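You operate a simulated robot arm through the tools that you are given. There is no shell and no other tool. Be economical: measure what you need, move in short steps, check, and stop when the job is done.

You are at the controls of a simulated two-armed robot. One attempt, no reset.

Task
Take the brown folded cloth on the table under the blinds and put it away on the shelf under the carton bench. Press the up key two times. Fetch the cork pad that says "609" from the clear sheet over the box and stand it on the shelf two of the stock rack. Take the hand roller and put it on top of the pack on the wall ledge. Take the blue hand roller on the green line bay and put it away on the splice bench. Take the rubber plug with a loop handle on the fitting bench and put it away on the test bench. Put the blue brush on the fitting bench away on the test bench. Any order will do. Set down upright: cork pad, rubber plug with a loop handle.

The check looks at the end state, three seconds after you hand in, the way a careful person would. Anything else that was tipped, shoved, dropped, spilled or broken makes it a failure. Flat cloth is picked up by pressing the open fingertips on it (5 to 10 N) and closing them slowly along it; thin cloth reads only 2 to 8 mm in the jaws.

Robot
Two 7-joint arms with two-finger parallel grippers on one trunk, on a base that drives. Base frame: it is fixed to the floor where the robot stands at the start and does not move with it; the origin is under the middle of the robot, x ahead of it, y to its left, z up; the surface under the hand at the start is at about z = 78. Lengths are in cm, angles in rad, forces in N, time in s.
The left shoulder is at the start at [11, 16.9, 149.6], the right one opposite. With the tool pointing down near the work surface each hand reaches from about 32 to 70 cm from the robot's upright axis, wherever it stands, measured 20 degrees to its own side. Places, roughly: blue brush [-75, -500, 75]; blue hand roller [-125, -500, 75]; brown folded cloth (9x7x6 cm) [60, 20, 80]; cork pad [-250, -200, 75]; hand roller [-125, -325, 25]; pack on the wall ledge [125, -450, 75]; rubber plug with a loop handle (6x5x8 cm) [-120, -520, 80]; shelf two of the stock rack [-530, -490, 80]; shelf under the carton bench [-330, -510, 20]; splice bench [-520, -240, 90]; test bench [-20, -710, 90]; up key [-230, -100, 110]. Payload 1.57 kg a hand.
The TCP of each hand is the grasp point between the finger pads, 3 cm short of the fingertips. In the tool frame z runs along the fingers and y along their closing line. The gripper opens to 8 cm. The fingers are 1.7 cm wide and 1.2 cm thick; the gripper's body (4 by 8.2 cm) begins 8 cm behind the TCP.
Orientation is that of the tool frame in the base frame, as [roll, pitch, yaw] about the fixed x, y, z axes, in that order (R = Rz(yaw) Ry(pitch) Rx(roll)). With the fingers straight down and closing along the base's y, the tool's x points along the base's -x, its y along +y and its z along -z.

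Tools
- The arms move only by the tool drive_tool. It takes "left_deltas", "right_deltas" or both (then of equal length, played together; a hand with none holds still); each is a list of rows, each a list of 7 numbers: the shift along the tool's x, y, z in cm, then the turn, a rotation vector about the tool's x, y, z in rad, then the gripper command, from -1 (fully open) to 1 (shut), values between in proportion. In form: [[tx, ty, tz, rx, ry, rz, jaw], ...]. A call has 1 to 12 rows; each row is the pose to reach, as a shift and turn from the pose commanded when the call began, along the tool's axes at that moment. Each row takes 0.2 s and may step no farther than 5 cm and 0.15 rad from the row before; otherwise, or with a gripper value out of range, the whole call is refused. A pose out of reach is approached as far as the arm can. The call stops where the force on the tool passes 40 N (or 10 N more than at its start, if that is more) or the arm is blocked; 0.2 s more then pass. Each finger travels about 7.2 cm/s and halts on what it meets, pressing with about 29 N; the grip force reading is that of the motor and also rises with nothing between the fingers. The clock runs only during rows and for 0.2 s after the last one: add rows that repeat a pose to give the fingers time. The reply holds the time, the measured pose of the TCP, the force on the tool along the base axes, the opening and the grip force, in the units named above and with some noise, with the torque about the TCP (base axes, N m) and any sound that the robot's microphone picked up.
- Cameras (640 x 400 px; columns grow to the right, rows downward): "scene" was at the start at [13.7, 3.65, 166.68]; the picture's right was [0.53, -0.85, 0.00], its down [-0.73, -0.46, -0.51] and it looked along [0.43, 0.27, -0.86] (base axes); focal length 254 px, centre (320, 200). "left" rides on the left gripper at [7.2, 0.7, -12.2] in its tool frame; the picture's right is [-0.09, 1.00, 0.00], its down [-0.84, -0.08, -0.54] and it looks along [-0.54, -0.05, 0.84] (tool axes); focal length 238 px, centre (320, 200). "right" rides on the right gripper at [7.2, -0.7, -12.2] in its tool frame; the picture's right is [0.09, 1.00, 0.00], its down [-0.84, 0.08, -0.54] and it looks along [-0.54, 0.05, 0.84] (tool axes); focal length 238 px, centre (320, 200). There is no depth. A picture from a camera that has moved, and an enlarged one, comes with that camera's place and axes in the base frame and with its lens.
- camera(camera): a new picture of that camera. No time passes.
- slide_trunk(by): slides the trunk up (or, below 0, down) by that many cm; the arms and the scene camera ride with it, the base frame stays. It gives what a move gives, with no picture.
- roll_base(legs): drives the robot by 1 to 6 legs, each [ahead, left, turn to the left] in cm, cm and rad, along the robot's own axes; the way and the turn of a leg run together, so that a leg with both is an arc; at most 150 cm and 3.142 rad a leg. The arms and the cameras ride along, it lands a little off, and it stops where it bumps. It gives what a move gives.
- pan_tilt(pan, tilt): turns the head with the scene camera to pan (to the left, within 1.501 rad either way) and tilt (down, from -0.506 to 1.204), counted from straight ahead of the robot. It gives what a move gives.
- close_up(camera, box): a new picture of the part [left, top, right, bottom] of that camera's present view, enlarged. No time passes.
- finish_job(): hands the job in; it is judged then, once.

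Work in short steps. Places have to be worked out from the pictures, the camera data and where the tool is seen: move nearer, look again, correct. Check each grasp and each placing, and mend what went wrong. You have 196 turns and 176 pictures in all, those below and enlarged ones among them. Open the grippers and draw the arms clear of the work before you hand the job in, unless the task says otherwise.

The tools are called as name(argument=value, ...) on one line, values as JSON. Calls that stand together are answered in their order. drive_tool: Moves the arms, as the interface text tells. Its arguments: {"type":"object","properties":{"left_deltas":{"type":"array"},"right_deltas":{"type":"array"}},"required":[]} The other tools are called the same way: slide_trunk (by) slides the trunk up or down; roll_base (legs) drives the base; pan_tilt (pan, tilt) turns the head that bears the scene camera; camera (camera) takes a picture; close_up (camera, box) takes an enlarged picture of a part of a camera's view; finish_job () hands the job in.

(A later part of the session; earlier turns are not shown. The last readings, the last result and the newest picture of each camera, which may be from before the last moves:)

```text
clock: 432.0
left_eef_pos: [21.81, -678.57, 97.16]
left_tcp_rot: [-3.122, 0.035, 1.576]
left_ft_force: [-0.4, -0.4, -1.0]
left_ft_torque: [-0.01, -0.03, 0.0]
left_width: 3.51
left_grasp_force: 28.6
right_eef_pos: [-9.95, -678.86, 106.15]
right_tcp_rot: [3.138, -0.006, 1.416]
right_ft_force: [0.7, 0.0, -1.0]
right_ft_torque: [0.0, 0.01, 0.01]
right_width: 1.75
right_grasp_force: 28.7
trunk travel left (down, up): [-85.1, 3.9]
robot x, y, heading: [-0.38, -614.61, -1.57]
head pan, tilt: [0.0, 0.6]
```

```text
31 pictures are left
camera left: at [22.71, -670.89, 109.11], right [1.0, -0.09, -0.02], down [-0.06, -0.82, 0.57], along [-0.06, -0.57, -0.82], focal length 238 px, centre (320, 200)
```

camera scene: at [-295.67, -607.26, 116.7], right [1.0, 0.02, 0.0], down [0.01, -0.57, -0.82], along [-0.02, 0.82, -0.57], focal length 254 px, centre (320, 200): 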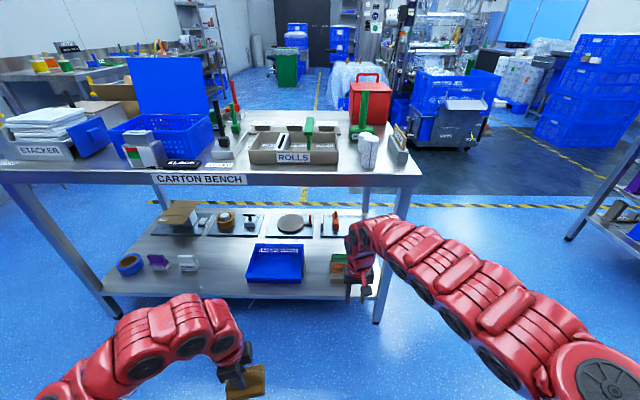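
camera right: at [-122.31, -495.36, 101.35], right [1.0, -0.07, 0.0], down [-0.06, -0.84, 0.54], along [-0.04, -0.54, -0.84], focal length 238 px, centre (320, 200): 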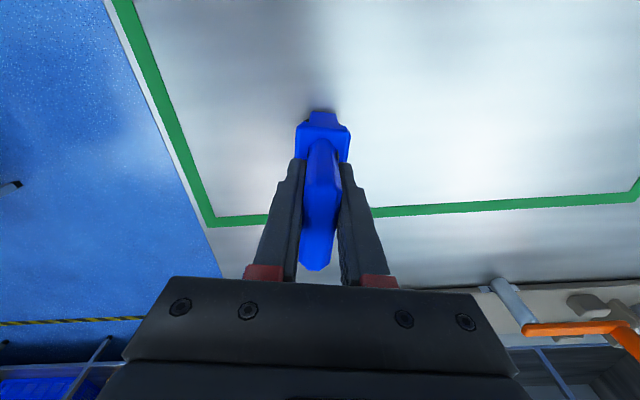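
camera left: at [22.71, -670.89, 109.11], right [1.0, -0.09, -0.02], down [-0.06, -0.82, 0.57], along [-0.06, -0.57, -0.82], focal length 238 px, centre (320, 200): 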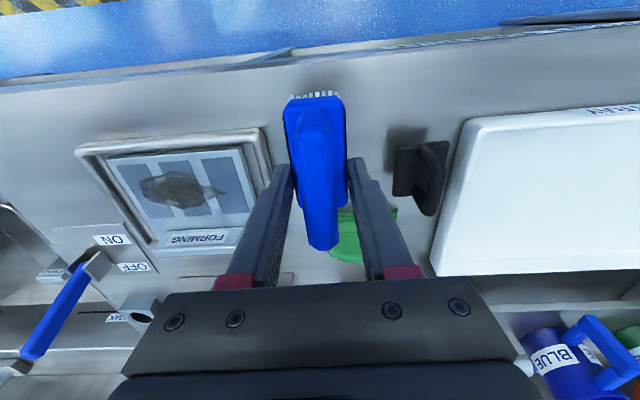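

Good clearance both sides. Lower to contact (expected z≈92.2), release and lift.

drive_tool(left_deltas=[[0, 0, 2, 0, 0, 0, 1], [0, 0, 4, 0, 0, 0, 1], [0, 0, 4.6, 0, 0, 0, 1], [0, 0, 4.8, 0, 0, 0, 1], [0, 0, 4.8, 0, 0, 0, 1]])

drive_tool(left_deltas=[[0, 0, 0, 0, 0, 0, 0], [0, 0, 0, 0, 0, 0, -0.15], [0, 0, 0, 0, 0, 0, -0.3], [0, 0, 0, 0, 0, 0, -0.3], [0, 0, -3, 0, 0, 0, -0.3], [0, 0, -7, 0, 0, 0, -0.3], [0, 0, -11, 0, 0, 0, -0.3], [0, 0, -14, 0, 0, 0, -0.3]])

camera(camera="left")

```text
clock: 433.2
left_eef_pos: [21.72, -678.85, 92.3]
left_tcp_rot: [-3.12, 0.035, 1.577]
left_ft_force: [-0.9, 0.0, -0.9]
left_ft_torque: [-0.01, -0.01, 0.0]
left_width: 3.52
left_grasp_force: 29.0
right_eef_pos: [-9.92, -678.86, 106.19]
right_tcp_rot: [3.137, -0.007, 1.415]
right_ft_force: [0.5, -0.2, -2.5]
right_ft_torque: [0.02, -0.01, 0.03]
right_width: 1.78
right_grasp_force: 29.0
trunk travel left (down, up): [-85.1, 3.9]
robot x, y, heading: [-0.34, -614.51, -1.566]
head pan, tilt: [0.0, 0.6]
```

```text
clock: 435.0
left_eef_pos: [21.92, -678.31, 106.45]
left_tcp_rot: [-3.12, 0.032, 1.576]
left_ft_force: [0.1, 0.6, -0.6]
left_ft_torque: [0.02, 0.01, 0.01]
left_width: 5.19
left_grasp_force: 0.1
right_eef_pos: [-9.86, -678.81, 106.08]
right_tcp_rot: [3.14, -0.004, 1.418]
right_ft_force: [0.6, 1.1, -2.0]
right_ft_torque: [-0.01, -0.02, -0.01]
right_width: 1.76
right_grasp_force: 28.8
trunk travel left (down, up): [-85.1, 3.9]
robot x, y, heading: [-0.5, -614.57, -1.564]
head pan, tilt: [0.0, 0.6]
```

```text
30 pictures are left
camera left: at [22.86, -670.55, 118.42], right [1.0, -0.09, -0.02], down [-0.06, -0.82, 0.57], along [-0.06, -0.57, -0.82], focal length 238 px, centre (320, 200)
```

left: 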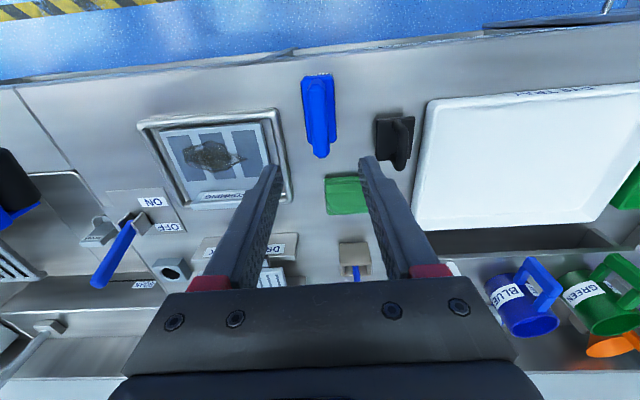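

Brush set down. Now take the blue roller west to the splice bench: drive the south aisle, then north along x≈−440.

roll_base(legs=[[-17, 0, 0], [0, 0, -1.577], [150, 0, 0], [150, 0, 0], [140, 0, 0], [0, 0, -1.57]])

pan_tilt(pan=0.5, tilt=0.45)

camera(camera="scene")

```text
clock: 464.8
left_eef_pos: [-462.19, -522.86, 106.44]
left_tcp_rot: [-3.121, 0.033, -1.58]
left_ft_force: [-0.1, -0.7, 0.3]
left_ft_torque: [0.01, 0.0, -0.05]
left_width: 5.18
left_grasp_force: 0.1
right_eef_pos: [-430.37, -522.72, 105.94]
right_tcp_rot: [3.14, -0.006, -1.738]
right_ft_force: [-0.6, -0.1, -2.8]
right_ft_torque: [-0.02, 0.0, 0.01]
right_width: 1.78
right_grasp_force: 28.8
trunk travel left (down, up): [-85.1, 3.9]
robot x, y, heading: [-440.7, -586.86, 1.563]
head pan, tilt: [0.0, 0.6]
```

```text
clock: 465.7
left_eef_pos: [-462.23, -522.86, 106.49]
left_tcp_rot: [-3.12, 0.031, -1.579]
left_ft_force: [-0.5, 0.5, 0.8]
left_ft_torque: [-0.04, -0.02, 0.0]
left_width: 5.2
left_grasp_force: 0.1
right_eef_pos: [-430.31, -522.57, 106.07]
right_tcp_rot: [3.138, -0.007, -1.739]
right_ft_force: [-0.1, -0.1, -1.9]
right_ft_torque: [-0.04, 0.01, -0.02]
right_width: 1.77
right_grasp_force: 28.9
trunk travel left (down, up): [-85.1, 3.9]
robot x, y, heading: [-440.48, -586.76, 1.562]
head pan, tilt: [0.499, 0.45]
```

```text
29 pictures are left
camera scene: at [-444.86, -570.59, 175.56], right [0.88, 0.47, 0.0], down [0.2, -0.38, -0.9], along [-0.42, 0.79, -0.44], focal length 254 px, centre (320, 200)
```

scene: 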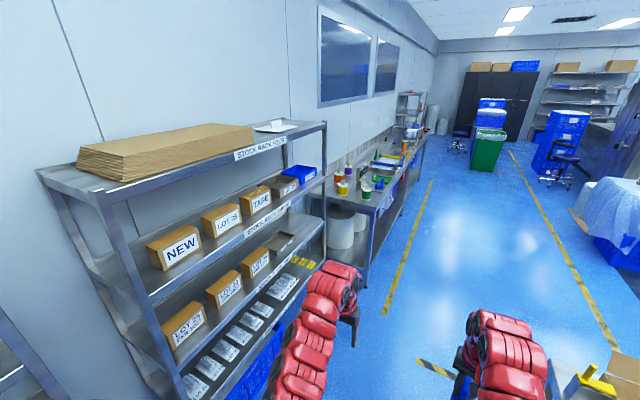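

The stock rack is right here; zoom to read its shelf labels and see shelf two's free space.

close_up(camera="scene", box=[130, 130, 340, 290])

```text
2.50 times, centred on (235, 210) of scene
camera zoom: at [-444.86, -570.59, 175.56], right [0.88, 0.47, 0.0], down [0.2, -0.38, -0.9], along [-0.42, 0.79, -0.44], focal length 634 px, centre (532, 175)
```

zoom: 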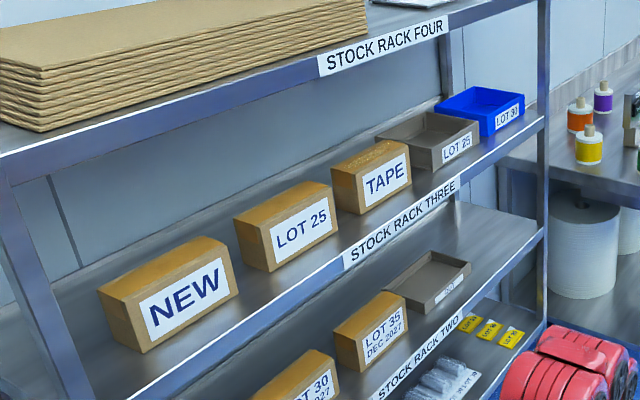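

Shelf two (z≈80, front edge x≈−516) has free room near [−523, −444] for the cork. Continue north to the splice bench.

roll_base(legs=[[0, -6, 0], [150, 0, 0], [150, 0, 0], [48, 0, 0]])

pan_tilt(pan=1.2, tilt=0.6)

camera(camera="scene")

pan_tilt(pan=-1.2, tilt=0.45)

camera(camera="scene")

```text
clock: 483.3
left_eef_pos: [-451.36, -173.0, 106.46]
left_tcp_rot: [-3.12, 0.033, -1.583]
left_ft_force: [0.1, -0.8, -0.4]
left_ft_torque: [-0.02, -0.01, -0.01]
left_width: 5.21
left_grasp_force: 0.1
right_eef_pos: [-419.57, -172.95, 106.1]
right_tcp_rot: [3.138, -0.005, -1.742]
right_ft_force: [-0.2, -0.3, -1.3]
right_ft_torque: [0.0, 0.01, 0.04]
right_width: 1.76
right_grasp_force: 28.8
trunk travel left (down, up): [-85.1, 3.9]
robot x, y, heading: [-429.97, -237.06, 1.561]
head pan, tilt: [0.499, 0.45]
```

```text
clock: 484.3
left_eef_pos: [-451.44, -172.97, 106.52]
left_tcp_rot: [-3.121, 0.032, -1.584]
left_ft_force: [0.4, -1.6, 0.6]
left_ft_torque: [0.0, 0.02, -0.02]
left_width: 5.2
left_grasp_force: 0.0
right_eef_pos: [-419.47, -172.85, 106.05]
right_tcp_rot: [3.138, -0.006, -1.743]
right_ft_force: [-0.1, 0.7, -1.8]
right_ft_torque: [0.02, 0.03, -0.02]
right_width: 1.77
right_grasp_force: 29.2
trunk travel left (down, up): [-85.1, 3.9]
robot x, y, heading: [-429.97, -236.93, 1.565]
head pan, tilt: [1.201, 0.6]
```

```text
27 pictures are left
camera scene: at [-438.07, -225.64, 174.21], right [0.37, 0.93, 0.0], down [0.52, -0.21, -0.83], along [-0.77, 0.31, -0.56], focal length 254 px, centre (320, 200)
```

scene: 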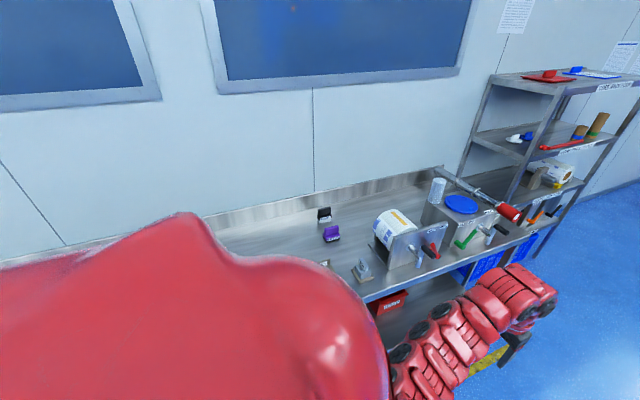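

```text
clock: 486.5
left_eef_pos: [-451.36, -173.0, 106.49]
left_tcp_rot: [-3.121, 0.034, -1.583]
left_ft_force: [-0.9, -0.2, -0.5]
left_ft_torque: [-0.02, 0.04, -0.02]
left_width: 5.2
left_grasp_force: 0.0
right_eef_pos: [-419.56, -172.86, 106.09]
right_tcp_rot: [3.138, -0.006, -1.74]
right_ft_force: [0.0, 0.6, -2.0]
right_ft_torque: [-0.02, -0.05, 0.01]
right_width: 1.77
right_grasp_force: 28.8
trunk travel left (down, up): [-85.1, 3.9]
robot x, y, heading: [-429.91, -237.31, 1.559]
head pan, tilt: [-1.201, 0.45]
```

```text
26 pictures are left
camera scene: at [-421.27, -225.67, 175.56], right [0.35, -0.94, 0.0], down [-0.41, -0.15, -0.9], along [0.84, 0.32, -0.44], focal length 254 px, centre (320, 200)
```

scene: 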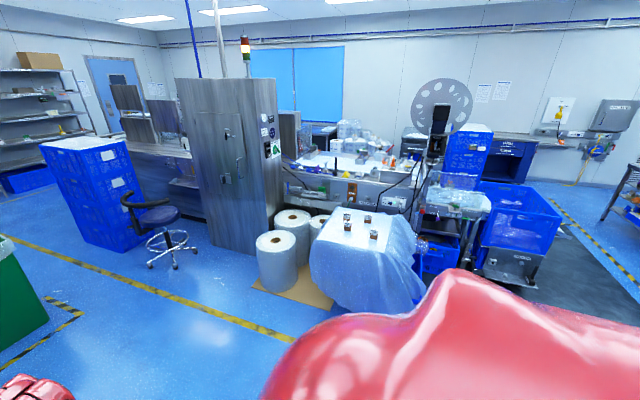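

The cork pads sit on the sheet-covered box, and the tall cabinet beyond has a keypad. First the splice bench: turn west and look with the right hand camera.

roll_base(legs=[[0, 0, 1.57], [8, 0, 0]])

camera(camera="right")

```text
clock: 491.4
left_eef_pos: [-501.66, -258.9, 106.58]
left_tcp_rot: [-3.123, 0.034, -0.006]
left_ft_force: [-0.8, 0.2, -0.6]
left_ft_torque: [0.02, 0.02, 0.03]
left_width: 5.2
left_grasp_force: 0.1
right_eef_pos: [-501.98, -226.77, 106.02]
right_tcp_rot: [3.141, -0.008, -0.167]
right_ft_force: [9.0, 16.1, 5.5]
right_ft_torque: [0.58, -0.34, 0.31]
right_width: 1.76
right_grasp_force: 29.0
trunk travel left (down, up): [-85.1, 3.9]
robot x, y, heading: [-437.99, -237.16, 3.133]
head pan, tilt: [-1.201, 0.45]
```

```text
25 pictures are left
camera right: at [-494.76, -227.41, 118.27], right [-0.07, -1.0, 0.0], down [-0.84, 0.06, 0.54], along [-0.53, 0.04, -0.84], focal length 238 px, centre (320, 200)
```

right: 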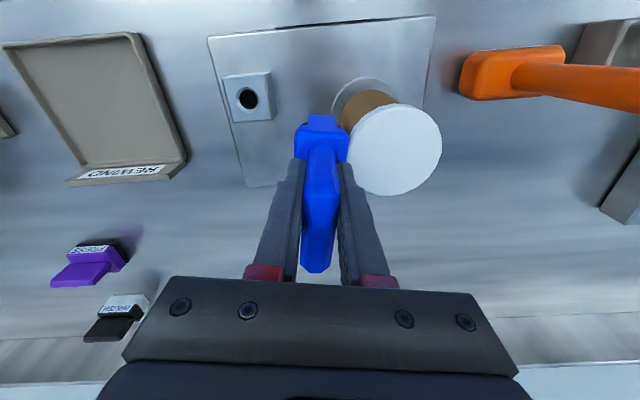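

The roller is touching a spool fixture (force ~18 N). Back off immediately.

roll_base(legs=[[-12, 0, 0]])

camera(camera="right")

```text
clock: 492.7
left_eef_pos: [-490.13, -259.01, 106.42]
left_tcp_rot: [-3.12, 0.031, -0.004]
left_ft_force: [-0.6, 0.0, 0.3]
left_ft_torque: [-0.01, 0.03, -0.01]
left_width: 5.18
left_grasp_force: 0.0
right_eef_pos: [-490.34, -227.03, 105.93]
right_tcp_rot: [3.141, -0.009, -0.166]
right_ft_force: [0.1, -0.1, -2.1]
right_ft_torque: [0.0, -0.01, -0.01]
right_width: 1.75
right_grasp_force: 29.6
trunk travel left (down, up): [-85.1, 3.9]
robot x, y, heading: [-425.75, -237.33, 3.135]
head pan, tilt: [-1.201, 0.45]
```

```text
24 pictures are left
camera right: at [-483.15, -227.66, 118.16], right [-0.07, -1.0, 0.0], down [-0.84, 0.06, 0.53], along [-0.53, 0.04, -0.85], focal length 238 px, centre (320, 200)
```

right: 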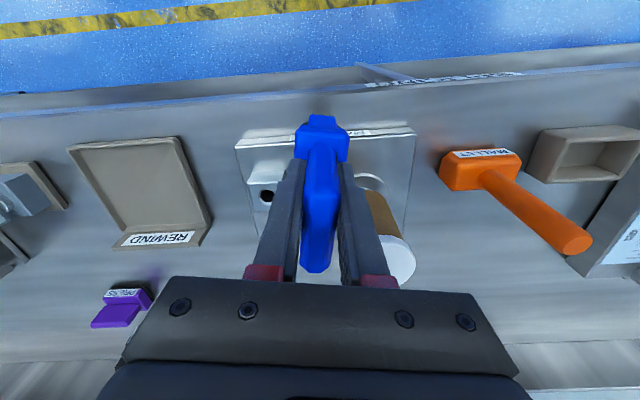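

The spool still stands. Free spot ≈[−518, −208] (north of the fixture, behind the rewind tray). Move the left hand out of the spool's way, then shift north and forward.

drive_tool(left_deltas=[[2, 3.7, -0.5, 0, 0, 0, 0], [4, 7.4, -1, 0, 0, 0, 0], [6, 11, -1.5, 0, 0, 0, 0], [8, 14.7, -2, 0, 0, 0, 0], [10, 18.4, -2, 0, 0, 0, 0], [12, 22, -2, 0, 0, 0, 0], [12, 22, -2, 0, 0, 0, 0]])

roll_base(legs=[[0, -19, 0], [22, 0, 0]])

camera(camera="right")

```text
clock: 494.3
left_eef_pos: [-478.54, -281.34, 106.27]
left_tcp_rot: [-3.119, 0.037, -0.003]
left_ft_force: [-0.8, 0.2, 0.3]
left_ft_torque: [0.0, -0.05, 0.01]
left_width: 4.02
left_grasp_force: 0.0
left hand out of reach, approached as far as the arm can: row 3, 4, 5, 6, 7
right_eef_pos: [-490.18, -227.03, 105.91]
right_tcp_rot: [3.141, -0.009, -0.166]
right_ft_force: [0.0, -0.5, -2.3]
right_ft_torque: [0.01, -0.04, 0.02]
right_width: 1.76
right_grasp_force: 29.3
trunk travel left (down, up): [-85.1, 3.9]
robot x, y, heading: [-426.12, -237.4, 3.139]
head pan, tilt: [-1.201, 0.45]
```

```text
clock: 497.1
left_eef_pos: [-500.37, -262.35, 106.25]
left_tcp_rot: [-3.12, 0.034, -0.003]
left_ft_force: [0.4, -1.8, -0.2]
left_ft_torque: [0.04, 0.02, 0.01]
left_width: 4.0
left_grasp_force: 0.1
right_eef_pos: [-512.23, -207.97, 106.19]
right_tcp_rot: [-3.141, -0.008, -0.165]
right_ft_force: [1.1, 0.3, -2.0]
right_ft_torque: [-0.01, -0.05, 0.0]
right_width: 1.77
right_grasp_force: 29.3
trunk travel left (down, up): [-85.1, 3.9]
robot x, y, heading: [-448.56, -218.07, 3.142]
head pan, tilt: [-1.201, 0.45]
```

```text
23 pictures are left
camera right: at [-504.97, -208.69, 118.27], right [-0.07, -1.0, 0.0], down [-0.84, 0.06, 0.54], along [-0.53, 0.04, -0.84], focal length 238 px, centre (320, 200)
```

right: 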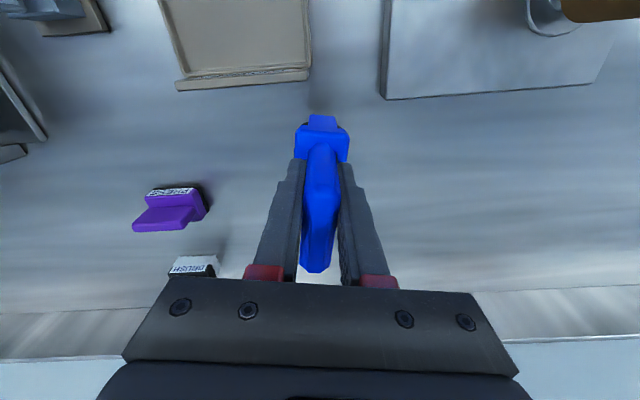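

Free surface beneath. Move 4.3 cm further in and down 7, then lower to contact.

drive_tool(right_deltas=[[-2, 0, 1.5, 0, 0, 0, 1], [-4.3, 0, 3.5, 0, 0, 0, 1], [-4.3, 0, 6, 0, 0, 0, 1], [-4.3, 0, 7, 0, 0, 0, 1], [-4.3, 0, 7, 0, 0, 0, 1]])

drive_tool(right_deltas=[[0, 0, 1, 0, 0, 0, 1], [0, 0, 1.7, 0, 0, 0, 1], [0, 0, 2.4, 0, 0, 0, 1], [0, 0, 3, 0, 0, 0, 1], [0, 0, 3.6, 0, 0, 0, 1], [0, 0, 4.2, 0, 0, 0, 1], [0, 0, 4.8, 0, 0, 0, 1], [0, 0, 5.4, 0, 0, 0, 1], [0, 0, 6, 0, 0, 0, 1], [0, 0, 6.6, 0, 0, 0, 1], [0, 0, 7.2, 0, 0, 0, 1], [0, 0, 7.8, 0, 0, 0, 1]])

```text
clock: 498.3
left_eef_pos: [-500.68, -262.44, 106.18]
left_tcp_rot: [-3.12, 0.033, -0.005]
left_ft_force: [0.0, -0.9, -0.2]
left_ft_torque: [0.03, -0.01, 0.01]
left_width: 4.01
left_grasp_force: 0.0
right_eef_pos: [-516.62, -207.33, 98.96]
right_tcp_rot: [-3.141, -0.008, -0.165]
right_ft_force: [-0.3, 0.2, -1.4]
right_ft_torque: [-0.05, -0.08, 0.01]
right_width: 1.76
right_grasp_force: 29.3
trunk travel left (down, up): [-85.1, 3.9]
robot x, y, heading: [-448.04, -217.98, 3.137]
head pan, tilt: [-1.201, 0.45]
```

```text
clock: 499.9
left_eef_pos: [-500.12, -262.53, 106.47]
left_tcp_rot: [-3.121, 0.039, -0.004]
left_ft_force: [-0.1, 0.4, 0.7]
left_ft_torque: [-0.03, 0.01, 0.0]
left_width: 3.99
left_grasp_force: 0.0
right_eef_pos: [-516.36, -207.53, 95.11]
right_tcp_rot: [3.138, 0.004, -0.167]
right_ft_force: [14.8, 1.4, 25.2]
right_ft_torque: [0.3, -0.29, -0.15]
right_width: 1.78
right_grasp_force: 28.5
trunk travel left (down, up): [-85.1, 3.9]
robot x, y, heading: [-448.03, -218.35, 3.14]
head pan, tilt: [-1.201, 0.45]
stopped in row 7 (right hand): the force on the tool passed its limit at 42 N (the readings are from after the stop); the commanded pose is now the measured one
```

Contact at 95.1. Ease, release, lift and check.

drive_tool(right_deltas=[[0.1, 0, -0.2, 0, 0, 0, 1], [0.1, 0, -0.2, 0, 0, 0, 0.5], [0.1, 0, -0.2, 0, 0, 0, 0.3], [0.1, 0, -0.2, 0, 0, 0, 0.2], [0.1, 0, -0.2, 0, 0, 0, 0.2], [0.1, 0, -3, 0, 0, 0, 0.2], [0.1, 0, -7, 0, 0, 0, 0.2], [1, 0, -11, 0, 0, 0, 0.2], [2, 0, -12, 0, 0, 0, 0.2]])

camera(camera="right")

```text
clock: 501.9
left_eef_pos: [-500.35, -262.44, 106.42]
left_tcp_rot: [-3.122, 0.035, -0.002]
left_ft_force: [0.2, 0.0, 0.2]
left_ft_torque: [0.0, -0.02, -0.02]
left_width: 4.02
left_grasp_force: 0.0
right_eef_pos: [-514.73, -207.65, 106.7]
right_tcp_rot: [3.141, -0.002, -0.165]
right_ft_force: [-0.3, 1.3, 0.2]
right_ft_torque: [-0.05, 0.01, -0.02]
right_width: 3.18
right_grasp_force: 0.0
trunk travel left (down, up): [-85.1, 3.9]
robot x, y, heading: [-448.36, -218.39, 3.14]
head pan, tilt: [-1.201, 0.45]
```

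```text
22 pictures are left
camera right: at [-507.39, -208.35, 118.9], right [-0.07, -1.0, 0.0], down [-0.84, 0.06, 0.54], along [-0.54, 0.04, -0.84], focal length 238 px, centre (320, 200)
```

right: 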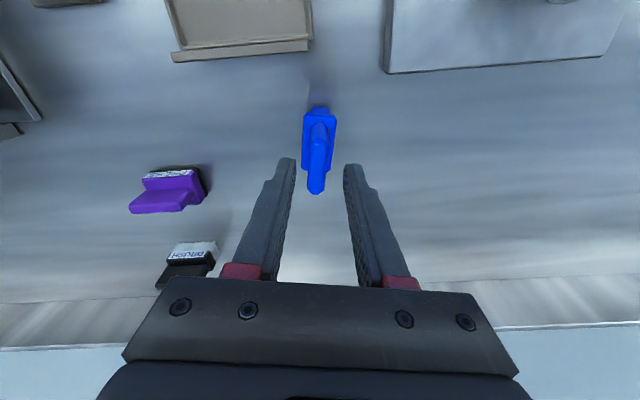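

Roller stands on the splice bench. Now back off, turn east and approach the sheet-covered box with the cork pads.

roll_base(legs=[[-45, 0, 0], [0, 0, -3.14], [38, 0, 0]])

pan_tilt(pan=0.35, tilt=0.5)

camera(camera="scene")

```text
clock: 514.0
left_eef_pos: [-312.54, -173.86, 106.28]
left_tcp_rot: [-3.121, 0.034, 3.139]
left_ft_force: [0.0, -0.4, -0.1]
left_ft_torque: [0.03, 0.04, -0.02]
left_width: 4.01
left_grasp_force: 0.0
right_eef_pos: [-298.16, -228.66, 106.68]
right_tcp_rot: [3.141, -0.001, 2.976]
right_ft_force: [-0.7, -1.0, 0.6]
right_ft_torque: [0.0, -0.03, 0.01]
right_width: 3.19
right_grasp_force: 0.0
trunk travel left (down, up): [-85.1, 3.9]
robot x, y, heading: [-364.72, -218.3, -0.005]
head pan, tilt: [-1.201, 0.45]
```

```text
clock: 515.6
left_eef_pos: [-312.4, -173.84, 106.27]
left_tcp_rot: [-3.12, 0.036, 3.141]
left_ft_force: [1.1, -0.3, 0.5]
left_ft_torque: [0.01, -0.01, 0.03]
left_width: 3.99
left_grasp_force: 0.1
right_eef_pos: [-298.19, -228.57, 106.79]
right_tcp_rot: [-3.141, 0.002, 2.974]
right_ft_force: [0.3, -0.7, -0.6]
right_ft_torque: [0.01, 0.02, 0.02]
right_width: 3.21
right_grasp_force: 0.1
trunk travel left (down, up): [-85.1, 3.9]
robot x, y, heading: [-364.84, -218.3, -0.003]
head pan, tilt: [0.351, 0.499]
```

```text
21 pictures are left
camera scene: at [-348.33, -215.17, 175.12], right [0.34, -0.94, 0.0], down [-0.45, -0.16, -0.88], along [0.83, 0.3, -0.48], focal length 254 px, centre (320, 200)
```

scene: 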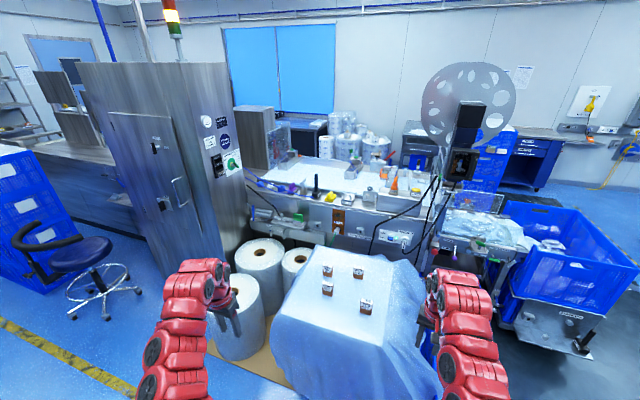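

Zoom on the cabinet's side panel and on the cork pads.

close_up(camera="scene", box=[188, 105, 268, 190])

close_up(camera="scene", box=[305, 255, 401, 325])

```text
4.71 times, centred on (228, 148) of scene
camera zoom: at [-348.33, -215.17, 175.12], right [0.34, -0.94, 0.0], down [-0.45, -0.16, -0.88], along [0.83, 0.3, -0.48], focal length 1193 px, centre (753, 447)
```

zoom: 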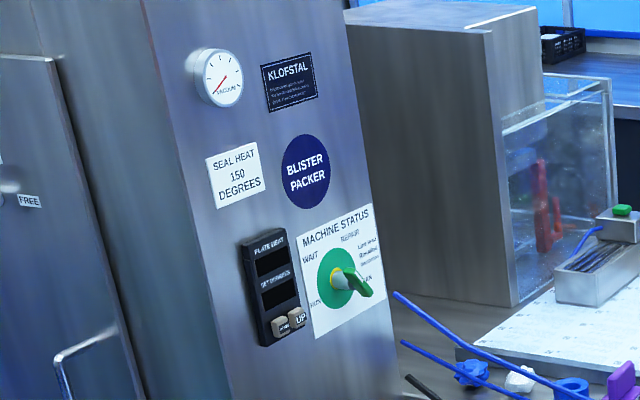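

```text
5.71 times, centred on (353, 290) of scene
camera zoom: at [-348.33, -215.17, 175.12], right [0.34, -0.94, 0.0], down [-0.45, -0.16, -0.88], along [0.83, 0.3, -0.48], focal length 1448 px, centre (131, -314)
```

zoom: 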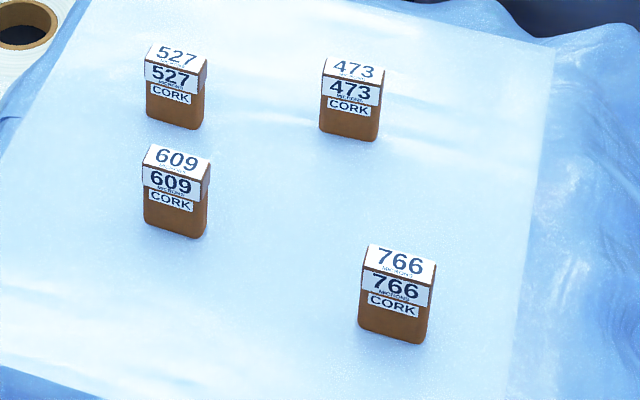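

UP key ≈[−222, −101, 110] on the cabinet's south face; pad 609 ≈[−265, −188]. Key first: drive to ≈[−335, −133] heading 0.3 and tilt the right tool toward horizontal.

roll_base(legs=[[0, 86, 0], [28, 0, 0.3]])

drive_tool(right_deltas=[[-1.5, 0, 0, 0, -0.14, 0, 0.5], [-3, 0, 0, 0, -0.28, 0, 1], [-4.5, 0, 0, 0, -0.42, 0, 1], [-6, 0, 0, 0, -0.56, 0, 1], [-7.5, 0, 0, 0, -0.7, 0, 1], [-9, 0, 0, 0, -0.84, 0, 1], [-10, 0, 0, 0, -0.98, 0, 1], [-11, 0, 0, 0, -1.12, 0, 1], [-12, 0, 0, 0, -1.26, 0, 1], [-12, 0, 0, 0, -1.4, 0, 1], [-12, 0, 0, 0, -1.4, 0, 1]])

slide_trunk(by=-30)

```text
clock: 521.7
left_eef_pos: [-299.41, -70.7, 106.4]
left_tcp_rot: [-3.12, 0.036, -2.855]
left_ft_force: [0.6, -0.4, 0.7]
left_ft_torque: [-0.02, -0.02, -0.02]
left_width: 4.0
left_grasp_force: 0.1
right_eef_pos: [-269.88, -119.03, 106.86]
right_tcp_rot: [3.14, 0.0, -3.016]
right_ft_force: [0.3, -0.5, 0.2]
right_ft_torque: [0.02, -0.02, -0.02]
right_width: 3.2
right_grasp_force: 0.0
trunk travel left (down, up): [-85.1, 3.9]
robot x, y, heading: [-336.58, -128.55, 0.287]
head pan, tilt: [0.351, 0.499]
```

```text
clock: 524.1
left_eef_pos: [-299.26, -70.62, 106.18]
left_tcp_rot: [-3.12, 0.035, -2.852]
left_ft_force: [-1.2, -0.9, 0.5]
left_ft_torque: [-0.02, 0.01, 0.0]
left_width: 3.99
left_grasp_force: 0.0
right_eef_pos: [-257.94, -117.43, 106.7]
right_tcp_rot: [3.139, 1.399, -3.018]
right_ft_force: [0.1, 0.2, 0.4]
right_ft_torque: [-0.01, 0.01, 0.0]
right_width: 0.0
right_grasp_force: 20.9
trunk travel left (down, up): [-85.1, 3.9]
robot x, y, heading: [-336.87, -128.37, 0.289]
head pan, tilt: [0.351, 0.499]
```

```text
clock: 527.1
left_eef_pos: [-299.37, -70.72, 76.23]
left_tcp_rot: [-3.12, 0.035, -2.85]
left_ft_force: [0.3, 0.1, 0.4]
left_ft_torque: [0.01, -0.01, 0.0]
left_width: 3.98
left_grasp_force: 0.0
right_eef_pos: [-258.04, -117.46, 76.71]
right_tcp_rot: [3.137, 1.399, -3.022]
right_ft_force: [0.3, -0.2, 0.3]
right_ft_torque: [0.0, -0.03, 0.0]
right_width: 0.03
right_grasp_force: 21.4
trunk travel left (down, up): [-55.1, 33.9]
robot x, y, heading: [-336.81, -128.56, 0.284]
head pan, tilt: [0.351, 0.499]
```

Tilt reached fine. Raise back, yaw the tool +0.6 toward the panel, and move the base closer; then look with the hand camera.

slide_trunk(by=31)

drive_tool(right_deltas=[[0, 0, 0, -0.118, 0, -0.02, 1], [0, 0, 0, -0.236, 0, -0.041, 1], [0, 0, 0, -0.355, 0, -0.061, 1], [0, 0, 0, -0.473, 0, -0.082, 1], [0, 0, 0, -0.591, 0, -0.102, 1], [0, 0, 0, -0.591, 0, -0.102, 1]])

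roll_base(legs=[[20, -5, 0]])

camera(camera="right")

```text
clock: 530.2
left_eef_pos: [-299.26, -70.78, 107.17]
left_tcp_rot: [-3.121, 0.035, -2.855]
left_ft_force: [0.6, -0.3, 0.8]
left_ft_torque: [-0.02, -0.01, 0.03]
left_width: 4.0
left_grasp_force: 0.0
right_eef_pos: [-258.13, -117.44, 107.72]
right_tcp_rot: [3.135, 1.4, -3.021]
right_ft_force: [0.4, 0.7, 0.5]
right_ft_torque: [-0.04, 0.02, -0.02]
right_width: 0.02
right_grasp_force: 21.6
trunk travel left (down, up): [-86.1, 2.9]
robot x, y, heading: [-336.87, -128.56, 0.29]
head pan, tilt: [0.351, 0.499]
```

```text
clock: 531.6
left_eef_pos: [-299.38, -70.67, 107.26]
left_tcp_rot: [-3.122, 0.035, -2.851]
left_ft_force: [-0.4, -0.6, -1.0]
left_ft_torque: [-0.02, -0.03, 0.02]
left_width: 4.0
left_grasp_force: 0.0
right_eef_pos: [-257.97, -117.49, 107.74]
right_tcp_rot: [3.133, 1.401, -2.422]
right_ft_force: [0.1, -0.4, -0.5]
right_ft_torque: [0.02, -0.04, 0.02]
right_width: 0.0
right_grasp_force: 21.1
right hand out of reach, approached as far as the arm can: row 3, 4
trunk travel left (down, up): [-86.1, 2.9]
robot x, y, heading: [-337.05, -128.32, 0.287]
head pan, tilt: [0.351, 0.499]
```

```text
clock: 533.2
left_eef_pos: [-278.99, -69.83, 107.47]
left_tcp_rot: [-3.12, 0.035, -2.852]
left_ft_force: [0.1, 0.4, 1.1]
left_ft_torque: [0.01, 0.03, -0.01]
left_width: 4.01
left_grasp_force: 0.0
right_eef_pos: [-237.65, -116.56, 107.64]
right_tcp_rot: [3.139, 1.401, -2.417]
right_ft_force: [-0.3, -0.3, -0.4]
right_ft_torque: [-0.01, 0.01, 0.02]
right_width: 0.0
right_grasp_force: 21.1
trunk travel left (down, up): [-86.1, 2.9]
robot x, y, heading: [-316.48, -127.22, 0.297]
head pan, tilt: [0.351, 0.499]
```

```text
18 pictures are left
camera right: at [-247.06, -126.02, 102.7], right [-0.67, 0.73, -0.09], down [-0.34, -0.2, 0.92], along [0.65, 0.65, 0.39], focal length 238 px, centre (320, 200)
```

right: 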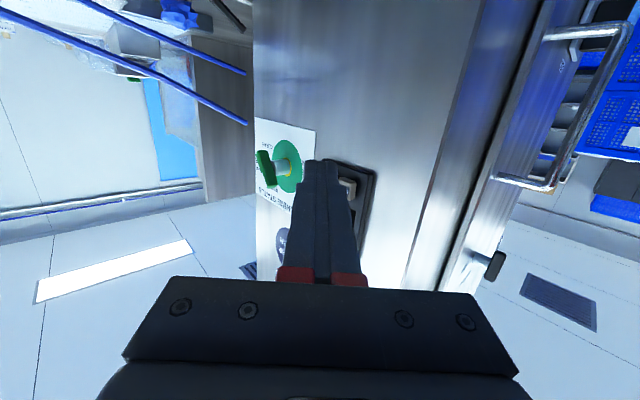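

The keypad is right ahead; zoom.

close_up(camera="right", box=[290, 140, 402, 210])

```text
5.71 times, centred on (346, 175) of right
camera zoom: at [-247.06, -126.02, 102.7], right [-0.67, 0.73, -0.09], down [-0.34, -0.2, 0.92], along [0.65, 0.65, 0.39], focal length 1362 px, centre (171, 343)
```

zoom: 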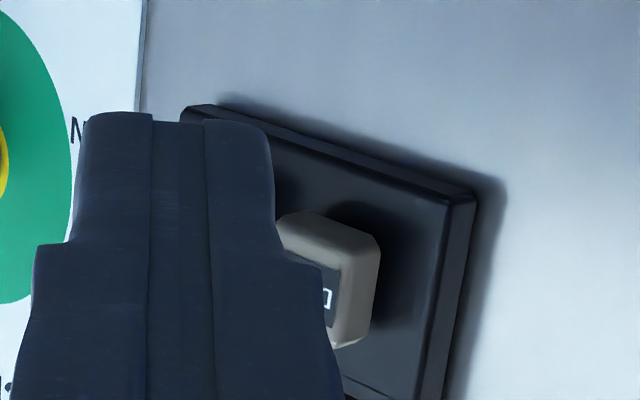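

UP key ≈[−225.5, −103, 112.5]. Extend the arm to a pre-press pose about 2 cm short.

drive_tool(right_deltas=[[-1.9, -0.2, 3.1, 0, 0, 0, 1], [-3.8, -0.4, 6.3, 0, 0, 0, 1], [-5.7, -0.55, 9.4, 0, 0, 0, 1], [-7.64, -0.75, 12.6, 0, 0, 0, 1], [-7.64, -0.75, 12.6, 0, 0, 0, 1]])

camera(camera="right")

```text
clock: 534.4
left_eef_pos: [-279.06, -69.69, 107.28]
left_tcp_rot: [-3.12, 0.036, -2.852]
left_ft_force: [0.8, 0.2, 0.4]
left_ft_torque: [-0.02, -0.01, 0.02]
left_width: 4.0
left_grasp_force: 0.0
right_eef_pos: [-228.09, -108.51, 113.57]
right_tcp_rot: [-3.133, 1.4, -2.407]
right_ft_force: [-0.1, -0.3, -0.2]
right_ft_torque: [-0.01, -0.01, 0.01]
right_width: 0.0
right_grasp_force: 21.3
right hand out of reach, approached as far as the arm can: row 4, 5
trunk travel left (down, up): [-86.1, 2.9]
robot x, y, heading: [-316.19, -127.62, 0.289]
head pan, tilt: [0.351, 0.499]
```

```text
16 pictures are left
camera right: at [-237.42, -117.96, 108.47], right [-0.67, 0.73, -0.09], down [-0.34, -0.2, 0.92], along [0.65, 0.65, 0.39], focal length 238 px, centre (320, 200)
```

right: 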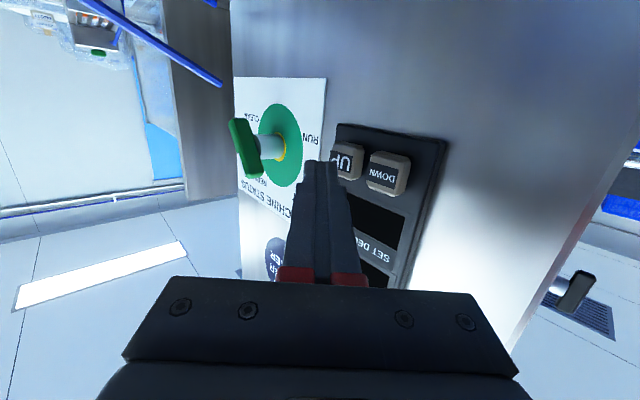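

UP key ≈[−225.3, −103.3, 113]. Shift +1.3 x and press +y with small base moves.

roll_base(legs=[[1.25, -0.4, 0], [0.75, 2.5, 0]])

camera(camera="right")

```text
clock: 535.6
left_eef_pos: [-277.57, -67.56, 107.48]
left_tcp_rot: [-3.125, 0.037, -2.851]
left_ft_force: [-0.7, 0.4, -0.4]
left_ft_torque: [-0.01, 0.01, 0.01]
left_width: 3.99
left_grasp_force: 0.0
right_eef_pos: [-226.38, -106.85, 113.53]
right_tcp_rot: [3.121, 1.403, -2.441]
right_ft_force: [7.8, -21.7, 2.3]
right_ft_torque: [0.05, -0.11, -0.41]
right_width: 0.01
right_grasp_force: 21.5
trunk travel left (down, up): [-86.1, 2.9]
robot x, y, heading: [-315.26, -124.77, 0.285]
head pan, tilt: [0.351, 0.499]
heard: click
```

```text
15 pictures are left
camera right: at [-235.83, -116.14, 108.42], right [-0.67, 0.74, -0.09], down [-0.34, -0.2, 0.92], along [0.66, 0.64, 0.39], focal length 238 px, centre (320, 200)
```

right: 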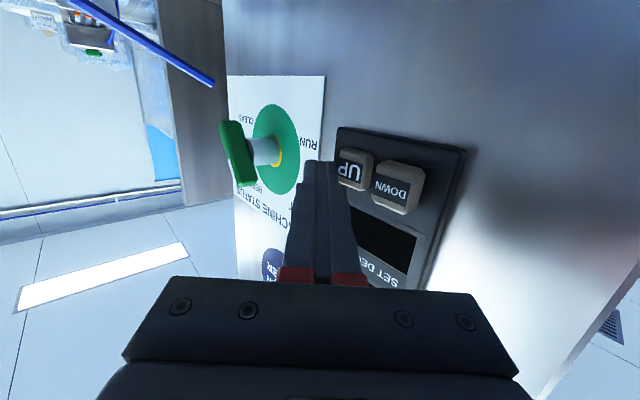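

Click heard — first press. Release by backing off 2 cm, then press a second time.

roll_base(legs=[[-0.75, -2.5, 0]])

roll_base(legs=[[0.75, 2.5, 0]])

roll_base(legs=[[-0.75, -2.5, 0], [-14, -3, 0]])

camera(camera="right")

```text
clock: 536.4
left_eef_pos: [-277.58, -69.32, 107.02]
left_tcp_rot: [-3.116, 0.035, -2.85]
left_ft_force: [-0.5, 0.8, -0.6]
left_ft_torque: [-0.03, -0.01, 0.01]
left_width: 3.99
left_grasp_force: 0.1
right_eef_pos: [-226.39, -108.47, 113.36]
right_tcp_rot: [-3.125, 1.396, -2.401]
right_ft_force: [0.5, 0.7, -0.1]
right_ft_torque: [0.02, 0.0, -0.01]
right_width: 0.02
right_grasp_force: 21.2
trunk travel left (down, up): [-86.1, 2.9]
robot x, y, heading: [-315.27, -127.54, 0.286]
head pan, tilt: [0.351, 0.499]
```

```text
clock: 537.2
left_eef_pos: [-277.52, -67.6, 107.39]
left_tcp_rot: [-3.124, 0.036, -2.85]
left_ft_force: [0.6, 0.3, -0.2]
left_ft_torque: [0.03, -0.01, 0.02]
left_width: 3.98
left_grasp_force: 0.0
right_eef_pos: [-226.26, -106.69, 113.47]
right_tcp_rot: [3.124, 1.4, -2.441]
right_ft_force: [9.1, -14.8, 3.1]
right_ft_torque: [0.1, -0.1, -0.36]
right_width: 0.01
right_grasp_force: 21.4
trunk travel left (down, up): [-86.1, 2.9]
robot x, y, heading: [-314.99, -125.05, 0.291]
head pan, tilt: [0.351, 0.499]
heard: click
```

```text
clock: 539.0
left_eef_pos: [-289.95, -76.79, 107.1]
left_tcp_rot: [-3.121, 0.032, -2.851]
left_ft_force: [-0.2, -0.4, -0.2]
left_ft_torque: [0.07, -0.01, -0.03]
left_width: 4.02
left_grasp_force: 0.0
right_eef_pos: [-238.85, -115.97, 113.53]
right_tcp_rot: [3.14, 1.4, -2.427]
right_ft_force: [-1.3, 0.8, 0.1]
right_ft_torque: [0.01, 0.01, 0.0]
right_width: 0.0
right_grasp_force: 21.4
trunk travel left (down, up): [-86.1, 2.9]
robot x, y, heading: [-327.55, -134.71, 0.292]
head pan, tilt: [0.351, 0.499]
```

```text
14 pictures are left
camera right: at [-248.27, -125.28, 108.38], right [-0.67, 0.74, -0.09], down [-0.35, -0.2, 0.92], along [0.66, 0.64, 0.39], focal length 238 px, centre (320, 200)
```

right: 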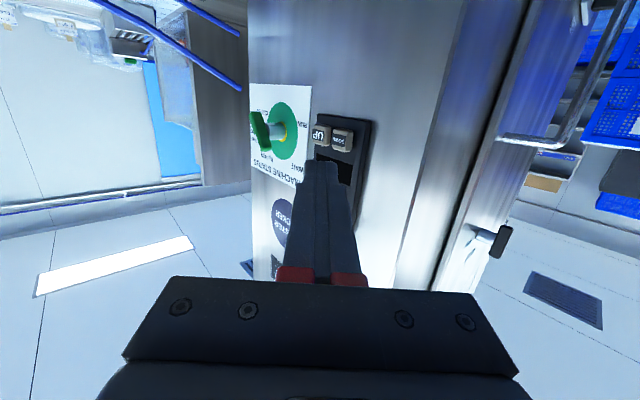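

Two clicks, key done. Now the cork pad 609 (≈[−265, −188.7], z 74.5–82): reposition facing east and set the right hand to a forward-down tilt, open.

roll_base(legs=[[0, 0, -0.292], [-18, -46, 0]])

drive_tool(right_deltas=[[3.4, 1.07, -2.02, 0.044, 0.044, 0.017, 1], [6.8, 2.13, -4.04, 0.088, 0.088, 0.034, 0.5], [10.2, 3.2, -6.07, 0.132, 0.131, 0.051, 0], [13.6, 4.27, -8.1, 0.176, 0.175, 0.068, -0.5], [16.9, 5.33, -10.1, 0.22, 0.219, 0.086, -0.8], [20.3, 6.4, -12.1, 0.264, 0.263, 0.103, -1], [23.7, 7.47, -14.2, 0.308, 0.306, 0.12, -1], [27.1, 8.53, -16.2, 0.352, 0.35, 0.137, -1], [30.5, 9.6, -18.2, 0.396, 0.394, 0.154, -1], [30.5, 9.6, -18.2, 0.396, 0.394, 0.154, -1]])

camera(camera="right")

```text
clock: 542.9
left_eef_pos: [-293.38, -135.89, 107.22]
left_tcp_rot: [-3.12, 0.033, 3.141]
left_ft_force: [-0.5, -0.8, -0.3]
left_ft_torque: [-0.02, -0.02, 0.02]
left_width: 4.01
left_grasp_force: 0.1
right_eef_pos: [-255.55, -188.11, 113.55]
right_tcp_rot: [-3.139, 1.4, -2.713]
right_ft_force: [0.9, -0.8, 0.2]
right_ft_torque: [0.02, 0.0, -0.02]
right_width: 0.0
right_grasp_force: 21.2
trunk travel left (down, up): [-86.1, 2.9]
robot x, y, heading: [-345.43, -180.32, -0.001]
head pan, tilt: [0.351, 0.499]
```

```text
clock: 545.1
left_eef_pos: [-293.37, -135.93, 107.35]
left_tcp_rot: [-3.12, 0.033, 3.141]
left_ft_force: [0.3, 0.5, -0.4]
left_ft_torque: [0.03, -0.01, -0.03]
left_width: 4.0
left_grasp_force: 0.1
right_eef_pos: [-280.51, -189.07, 86.58]
right_tcp_rot: [3.141, 0.999, -3.138]
right_ft_force: [-0.1, 0.2, -0.5]
right_ft_torque: [0.02, 0.03, 0.0]
right_width: 8.01
right_grasp_force: 0.0
trunk travel left (down, up): [-86.1, 2.9]
robot x, y, heading: [-345.58, -180.35, -0.001]
head pan, tilt: [0.351, 0.499]
```

```text
13 pictures are left
camera right: at [-294.59, -189.92, 87.06], right [-0.05, 1.0, -0.08], down [0.0, 0.08, 1.0], along [1.0, 0.05, 0.0], focal length 238 px, centre (320, 200)
```

right: 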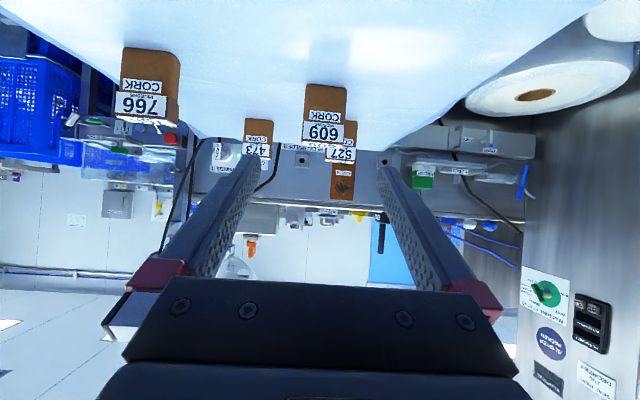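

Pad 609 centre ≈[−264.5, −188.6], z 72.6–80. Lower 9 cm, drive forward 16 cm and close.

slide_trunk(by=-9)

roll_base(legs=[[15.8, 0.4, 0]])

camera(camera="right")

```text
clock: 546.4
left_eef_pos: [-293.39, -135.92, 98.29]
left_tcp_rot: [-3.122, 0.036, 3.141]
left_ft_force: [-0.5, 0.6, 0.5]
left_ft_torque: [0.01, 0.01, 0.0]
left_width: 4.0
left_grasp_force: 0.0
right_eef_pos: [-280.75, -189.03, 77.71]
right_tcp_rot: [3.142, 1.002, -3.138]
right_ft_force: [0.0, -0.5, 1.1]
right_ft_torque: [-0.02, 0.0, 0.0]
right_width: 8.0
right_grasp_force: 0.2
trunk travel left (down, up): [-77.1, 11.9]
robot x, y, heading: [-346.09, -180.15, -0.007]
head pan, tilt: [0.351, 0.499]
```

```text
clock: 547.8
left_eef_pos: [-277.56, -135.63, 98.27]
left_tcp_rot: [-3.12, 0.034, 3.14]
left_ft_force: [0.9, -0.2, -0.6]
left_ft_torque: [0.0, 0.0, 0.01]
left_width: 3.99
left_grasp_force: 0.1
right_eef_pos: [-264.89, -188.7, 77.62]
right_tcp_rot: [3.142, 1.002, -3.138]
right_ft_force: [0.4, 0.3, 0.1]
right_ft_torque: [-0.01, 0.01, 0.01]
right_width: 8.0
right_grasp_force: 0.1
trunk travel left (down, up): [-77.1, 11.9]
robot x, y, heading: [-330.12, -180.23, -0.004]
head pan, tilt: [0.351, 0.499]
```

```text
12 pictures are left
camera right: at [-278.85, -189.56, 78.11], right [-0.05, 1.0, -0.08], down [-0.01, 0.08, 1.0], along [1.0, 0.05, 0.0], focal length 238 px, centre (320, 200)
```

right: 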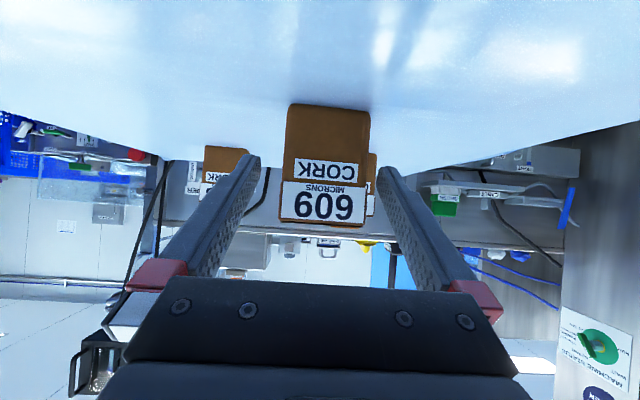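

Advance 1.5 cm, close and lift.

roll_base(legs=[[1.6, 0, 0]])

drive_tool(right_deltas=[[0, 0, 0, 0, 0, 0, -0.6], [0, 0, 0, 0, 0, 0, -0.3], [0, 0, 0, 0, 0, 0, 0.2], [0, 0, 0, 0, 0, 0, 1], [0, 0, 0, 0, 0, 0, 1], [0, 0, 0, 0, 0, 0, 1]])

slide_trunk(by=11)

camera(camera="right")

```text
clock: 548.5
left_eef_pos: [-276.35, -135.42, 98.38]
left_tcp_rot: [-3.121, 0.036, -3.141]
left_ft_force: [-0.7, 0.4, 0.5]
left_ft_torque: [-0.02, 0.0, 0.01]
left_width: 4.0
left_grasp_force: 0.1
right_eef_pos: [-263.31, -188.59, 77.77]
right_tcp_rot: [3.14, 1.002, -3.136]
right_ft_force: [0.7, -0.6, 0.5]
right_ft_torque: [0.01, 0.01, 0.01]
right_width: 8.02
right_grasp_force: 0.1
trunk travel left (down, up): [-77.1, 11.9]
robot x, y, heading: [-328.77, -179.99, -0.008]
head pan, tilt: [0.351, 0.499]
```

```text
clock: 549.9
left_eef_pos: [-276.09, -135.52, 98.17]
left_tcp_rot: [-3.12, 0.033, 3.142]
left_ft_force: [-0.1, -0.1, -0.1]
left_ft_torque: [-0.01, -0.01, -0.02]
left_width: 4.01
left_grasp_force: 0.1
right_eef_pos: [-263.15, -188.73, 77.7]
right_tcp_rot: [-3.142, 0.998, -3.135]
right_ft_force: [-0.6, 0.5, -0.4]
right_ft_torque: [-0.01, 0.03, 0.0]
right_width: 5.56
right_grasp_force: 29.2
trunk travel left (down, up): [-77.1, 11.9]
robot x, y, heading: [-328.31, -180.2, -0.002]
head pan, tilt: [0.351, 0.499]
```

```text
clock: 551.4
left_eef_pos: [-276.17, -135.52, 109.33]
left_tcp_rot: [-3.121, 0.033, -3.141]
left_ft_force: [-0.3, -0.3, 0.2]
left_ft_torque: [0.01, -0.03, -0.02]
left_width: 4.0
left_grasp_force: 0.0
right_eef_pos: [-263.17, -188.74, 88.67]
right_tcp_rot: [3.141, 1.0, -3.136]
right_ft_force: [1.0, 0.2, -1.4]
right_ft_torque: [0.02, 0.0, 0.01]
right_width: 5.54
right_grasp_force: 28.9
trunk travel left (down, up): [-88.1, 0.9]
robot x, y, heading: [-328.49, -179.93, -0.004]
head pan, tilt: [0.351, 0.499]
```

```text
11 pictures are left
camera right: at [-277.22, -189.54, 89.06], right [-0.05, 1.0, -0.08], down [0.0, 0.08, 1.0], along [1.0, 0.05, 0.0], focal length 238 px, centre (320, 200)
```

right: 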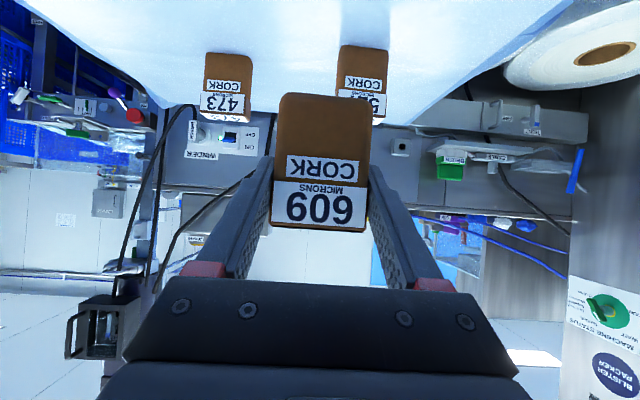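

Pad 609 held upright. Tuck the left hand in, then drive to the stock rack.

drive_tool(left_deltas=[[1, -3.5, 0, 0, 0, 0, 0], [2, -7, 0, 0, 0, 0, 0], [3, -10.5, 0, 0, 0, 0, 0], [4.5, -14, 0, 0, 0, 0, 0], [6, -17.5, 0, 0, 0, 0, 0], [7, -21, 0, 0, 0, 0, 0], [8, -24, 0, 0, 0, 0, 0], [8, -24, 0, 0, 0, 0, 0]])

roll_base(legs=[[-30, 0, 0], [0, 0, -3.14], [0, 130, 0], [0, 120, 0], [58, 0, 0], [0, 22, 0]])

camera(camera="right")

```text
clock: 553.1
left_eef_pos: [-284.13, -159.56, 109.47]
left_tcp_rot: [-3.12, 0.034, 3.141]
left_ft_force: [-1.1, 0.0, 0.7]
left_ft_torque: [-0.01, -0.02, 0.0]
left_width: 4.03
left_grasp_force: 0.0
left hand out of reach, approached as far as the arm can: row 1, 2, 3, 4
right_eef_pos: [-263.14, -188.49, 88.65]
right_tcp_rot: [-3.14, 0.998, -3.136]
right_ft_force: [0.4, 0.1, -1.0]
right_ft_torque: [0.04, -0.01, -0.04]
right_width: 5.56
right_grasp_force: 29.1
trunk travel left (down, up): [-88.1, 0.9]
robot x, y, heading: [-328.35, -180.31, 0.005]
head pan, tilt: [0.351, 0.499]
```

```text
clock: 578.6
left_eef_pos: [-467.17, -471.18, 109.52]
left_tcp_rot: [-3.122, 0.034, -0.015]
left_ft_force: [0.4, 0.4, -0.2]
left_ft_torque: [-0.03, 0.02, 0.01]
left_width: 4.0
left_grasp_force: 0.1
right_eef_pos: [-487.68, -441.93, 88.57]
right_tcp_rot: [3.138, 1.001, -0.01]
right_ft_force: [0.1, 0.6, -0.6]
right_ft_torque: [0.01, 0.03, 0.01]
right_width: 5.51
right_grasp_force: 28.7
trunk travel left (down, up): [-88.1, 0.9]
robot x, y, heading: [-422.8, -451.43, 3.127]
head pan, tilt: [0.351, 0.499]
```

```text
10 pictures are left
camera right: at [-473.4, -441.43, 89.06], right [0.04, -1.0, -0.08], down [0.0, -0.08, 1.0], along [-1.0, -0.04, 0.0], focal length 238 px, centre (320, 200)
```

right: 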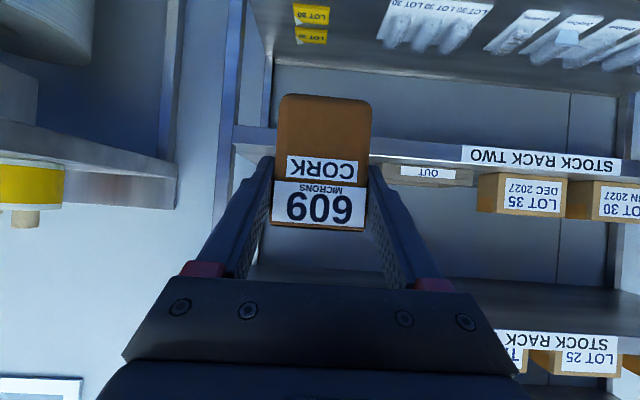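

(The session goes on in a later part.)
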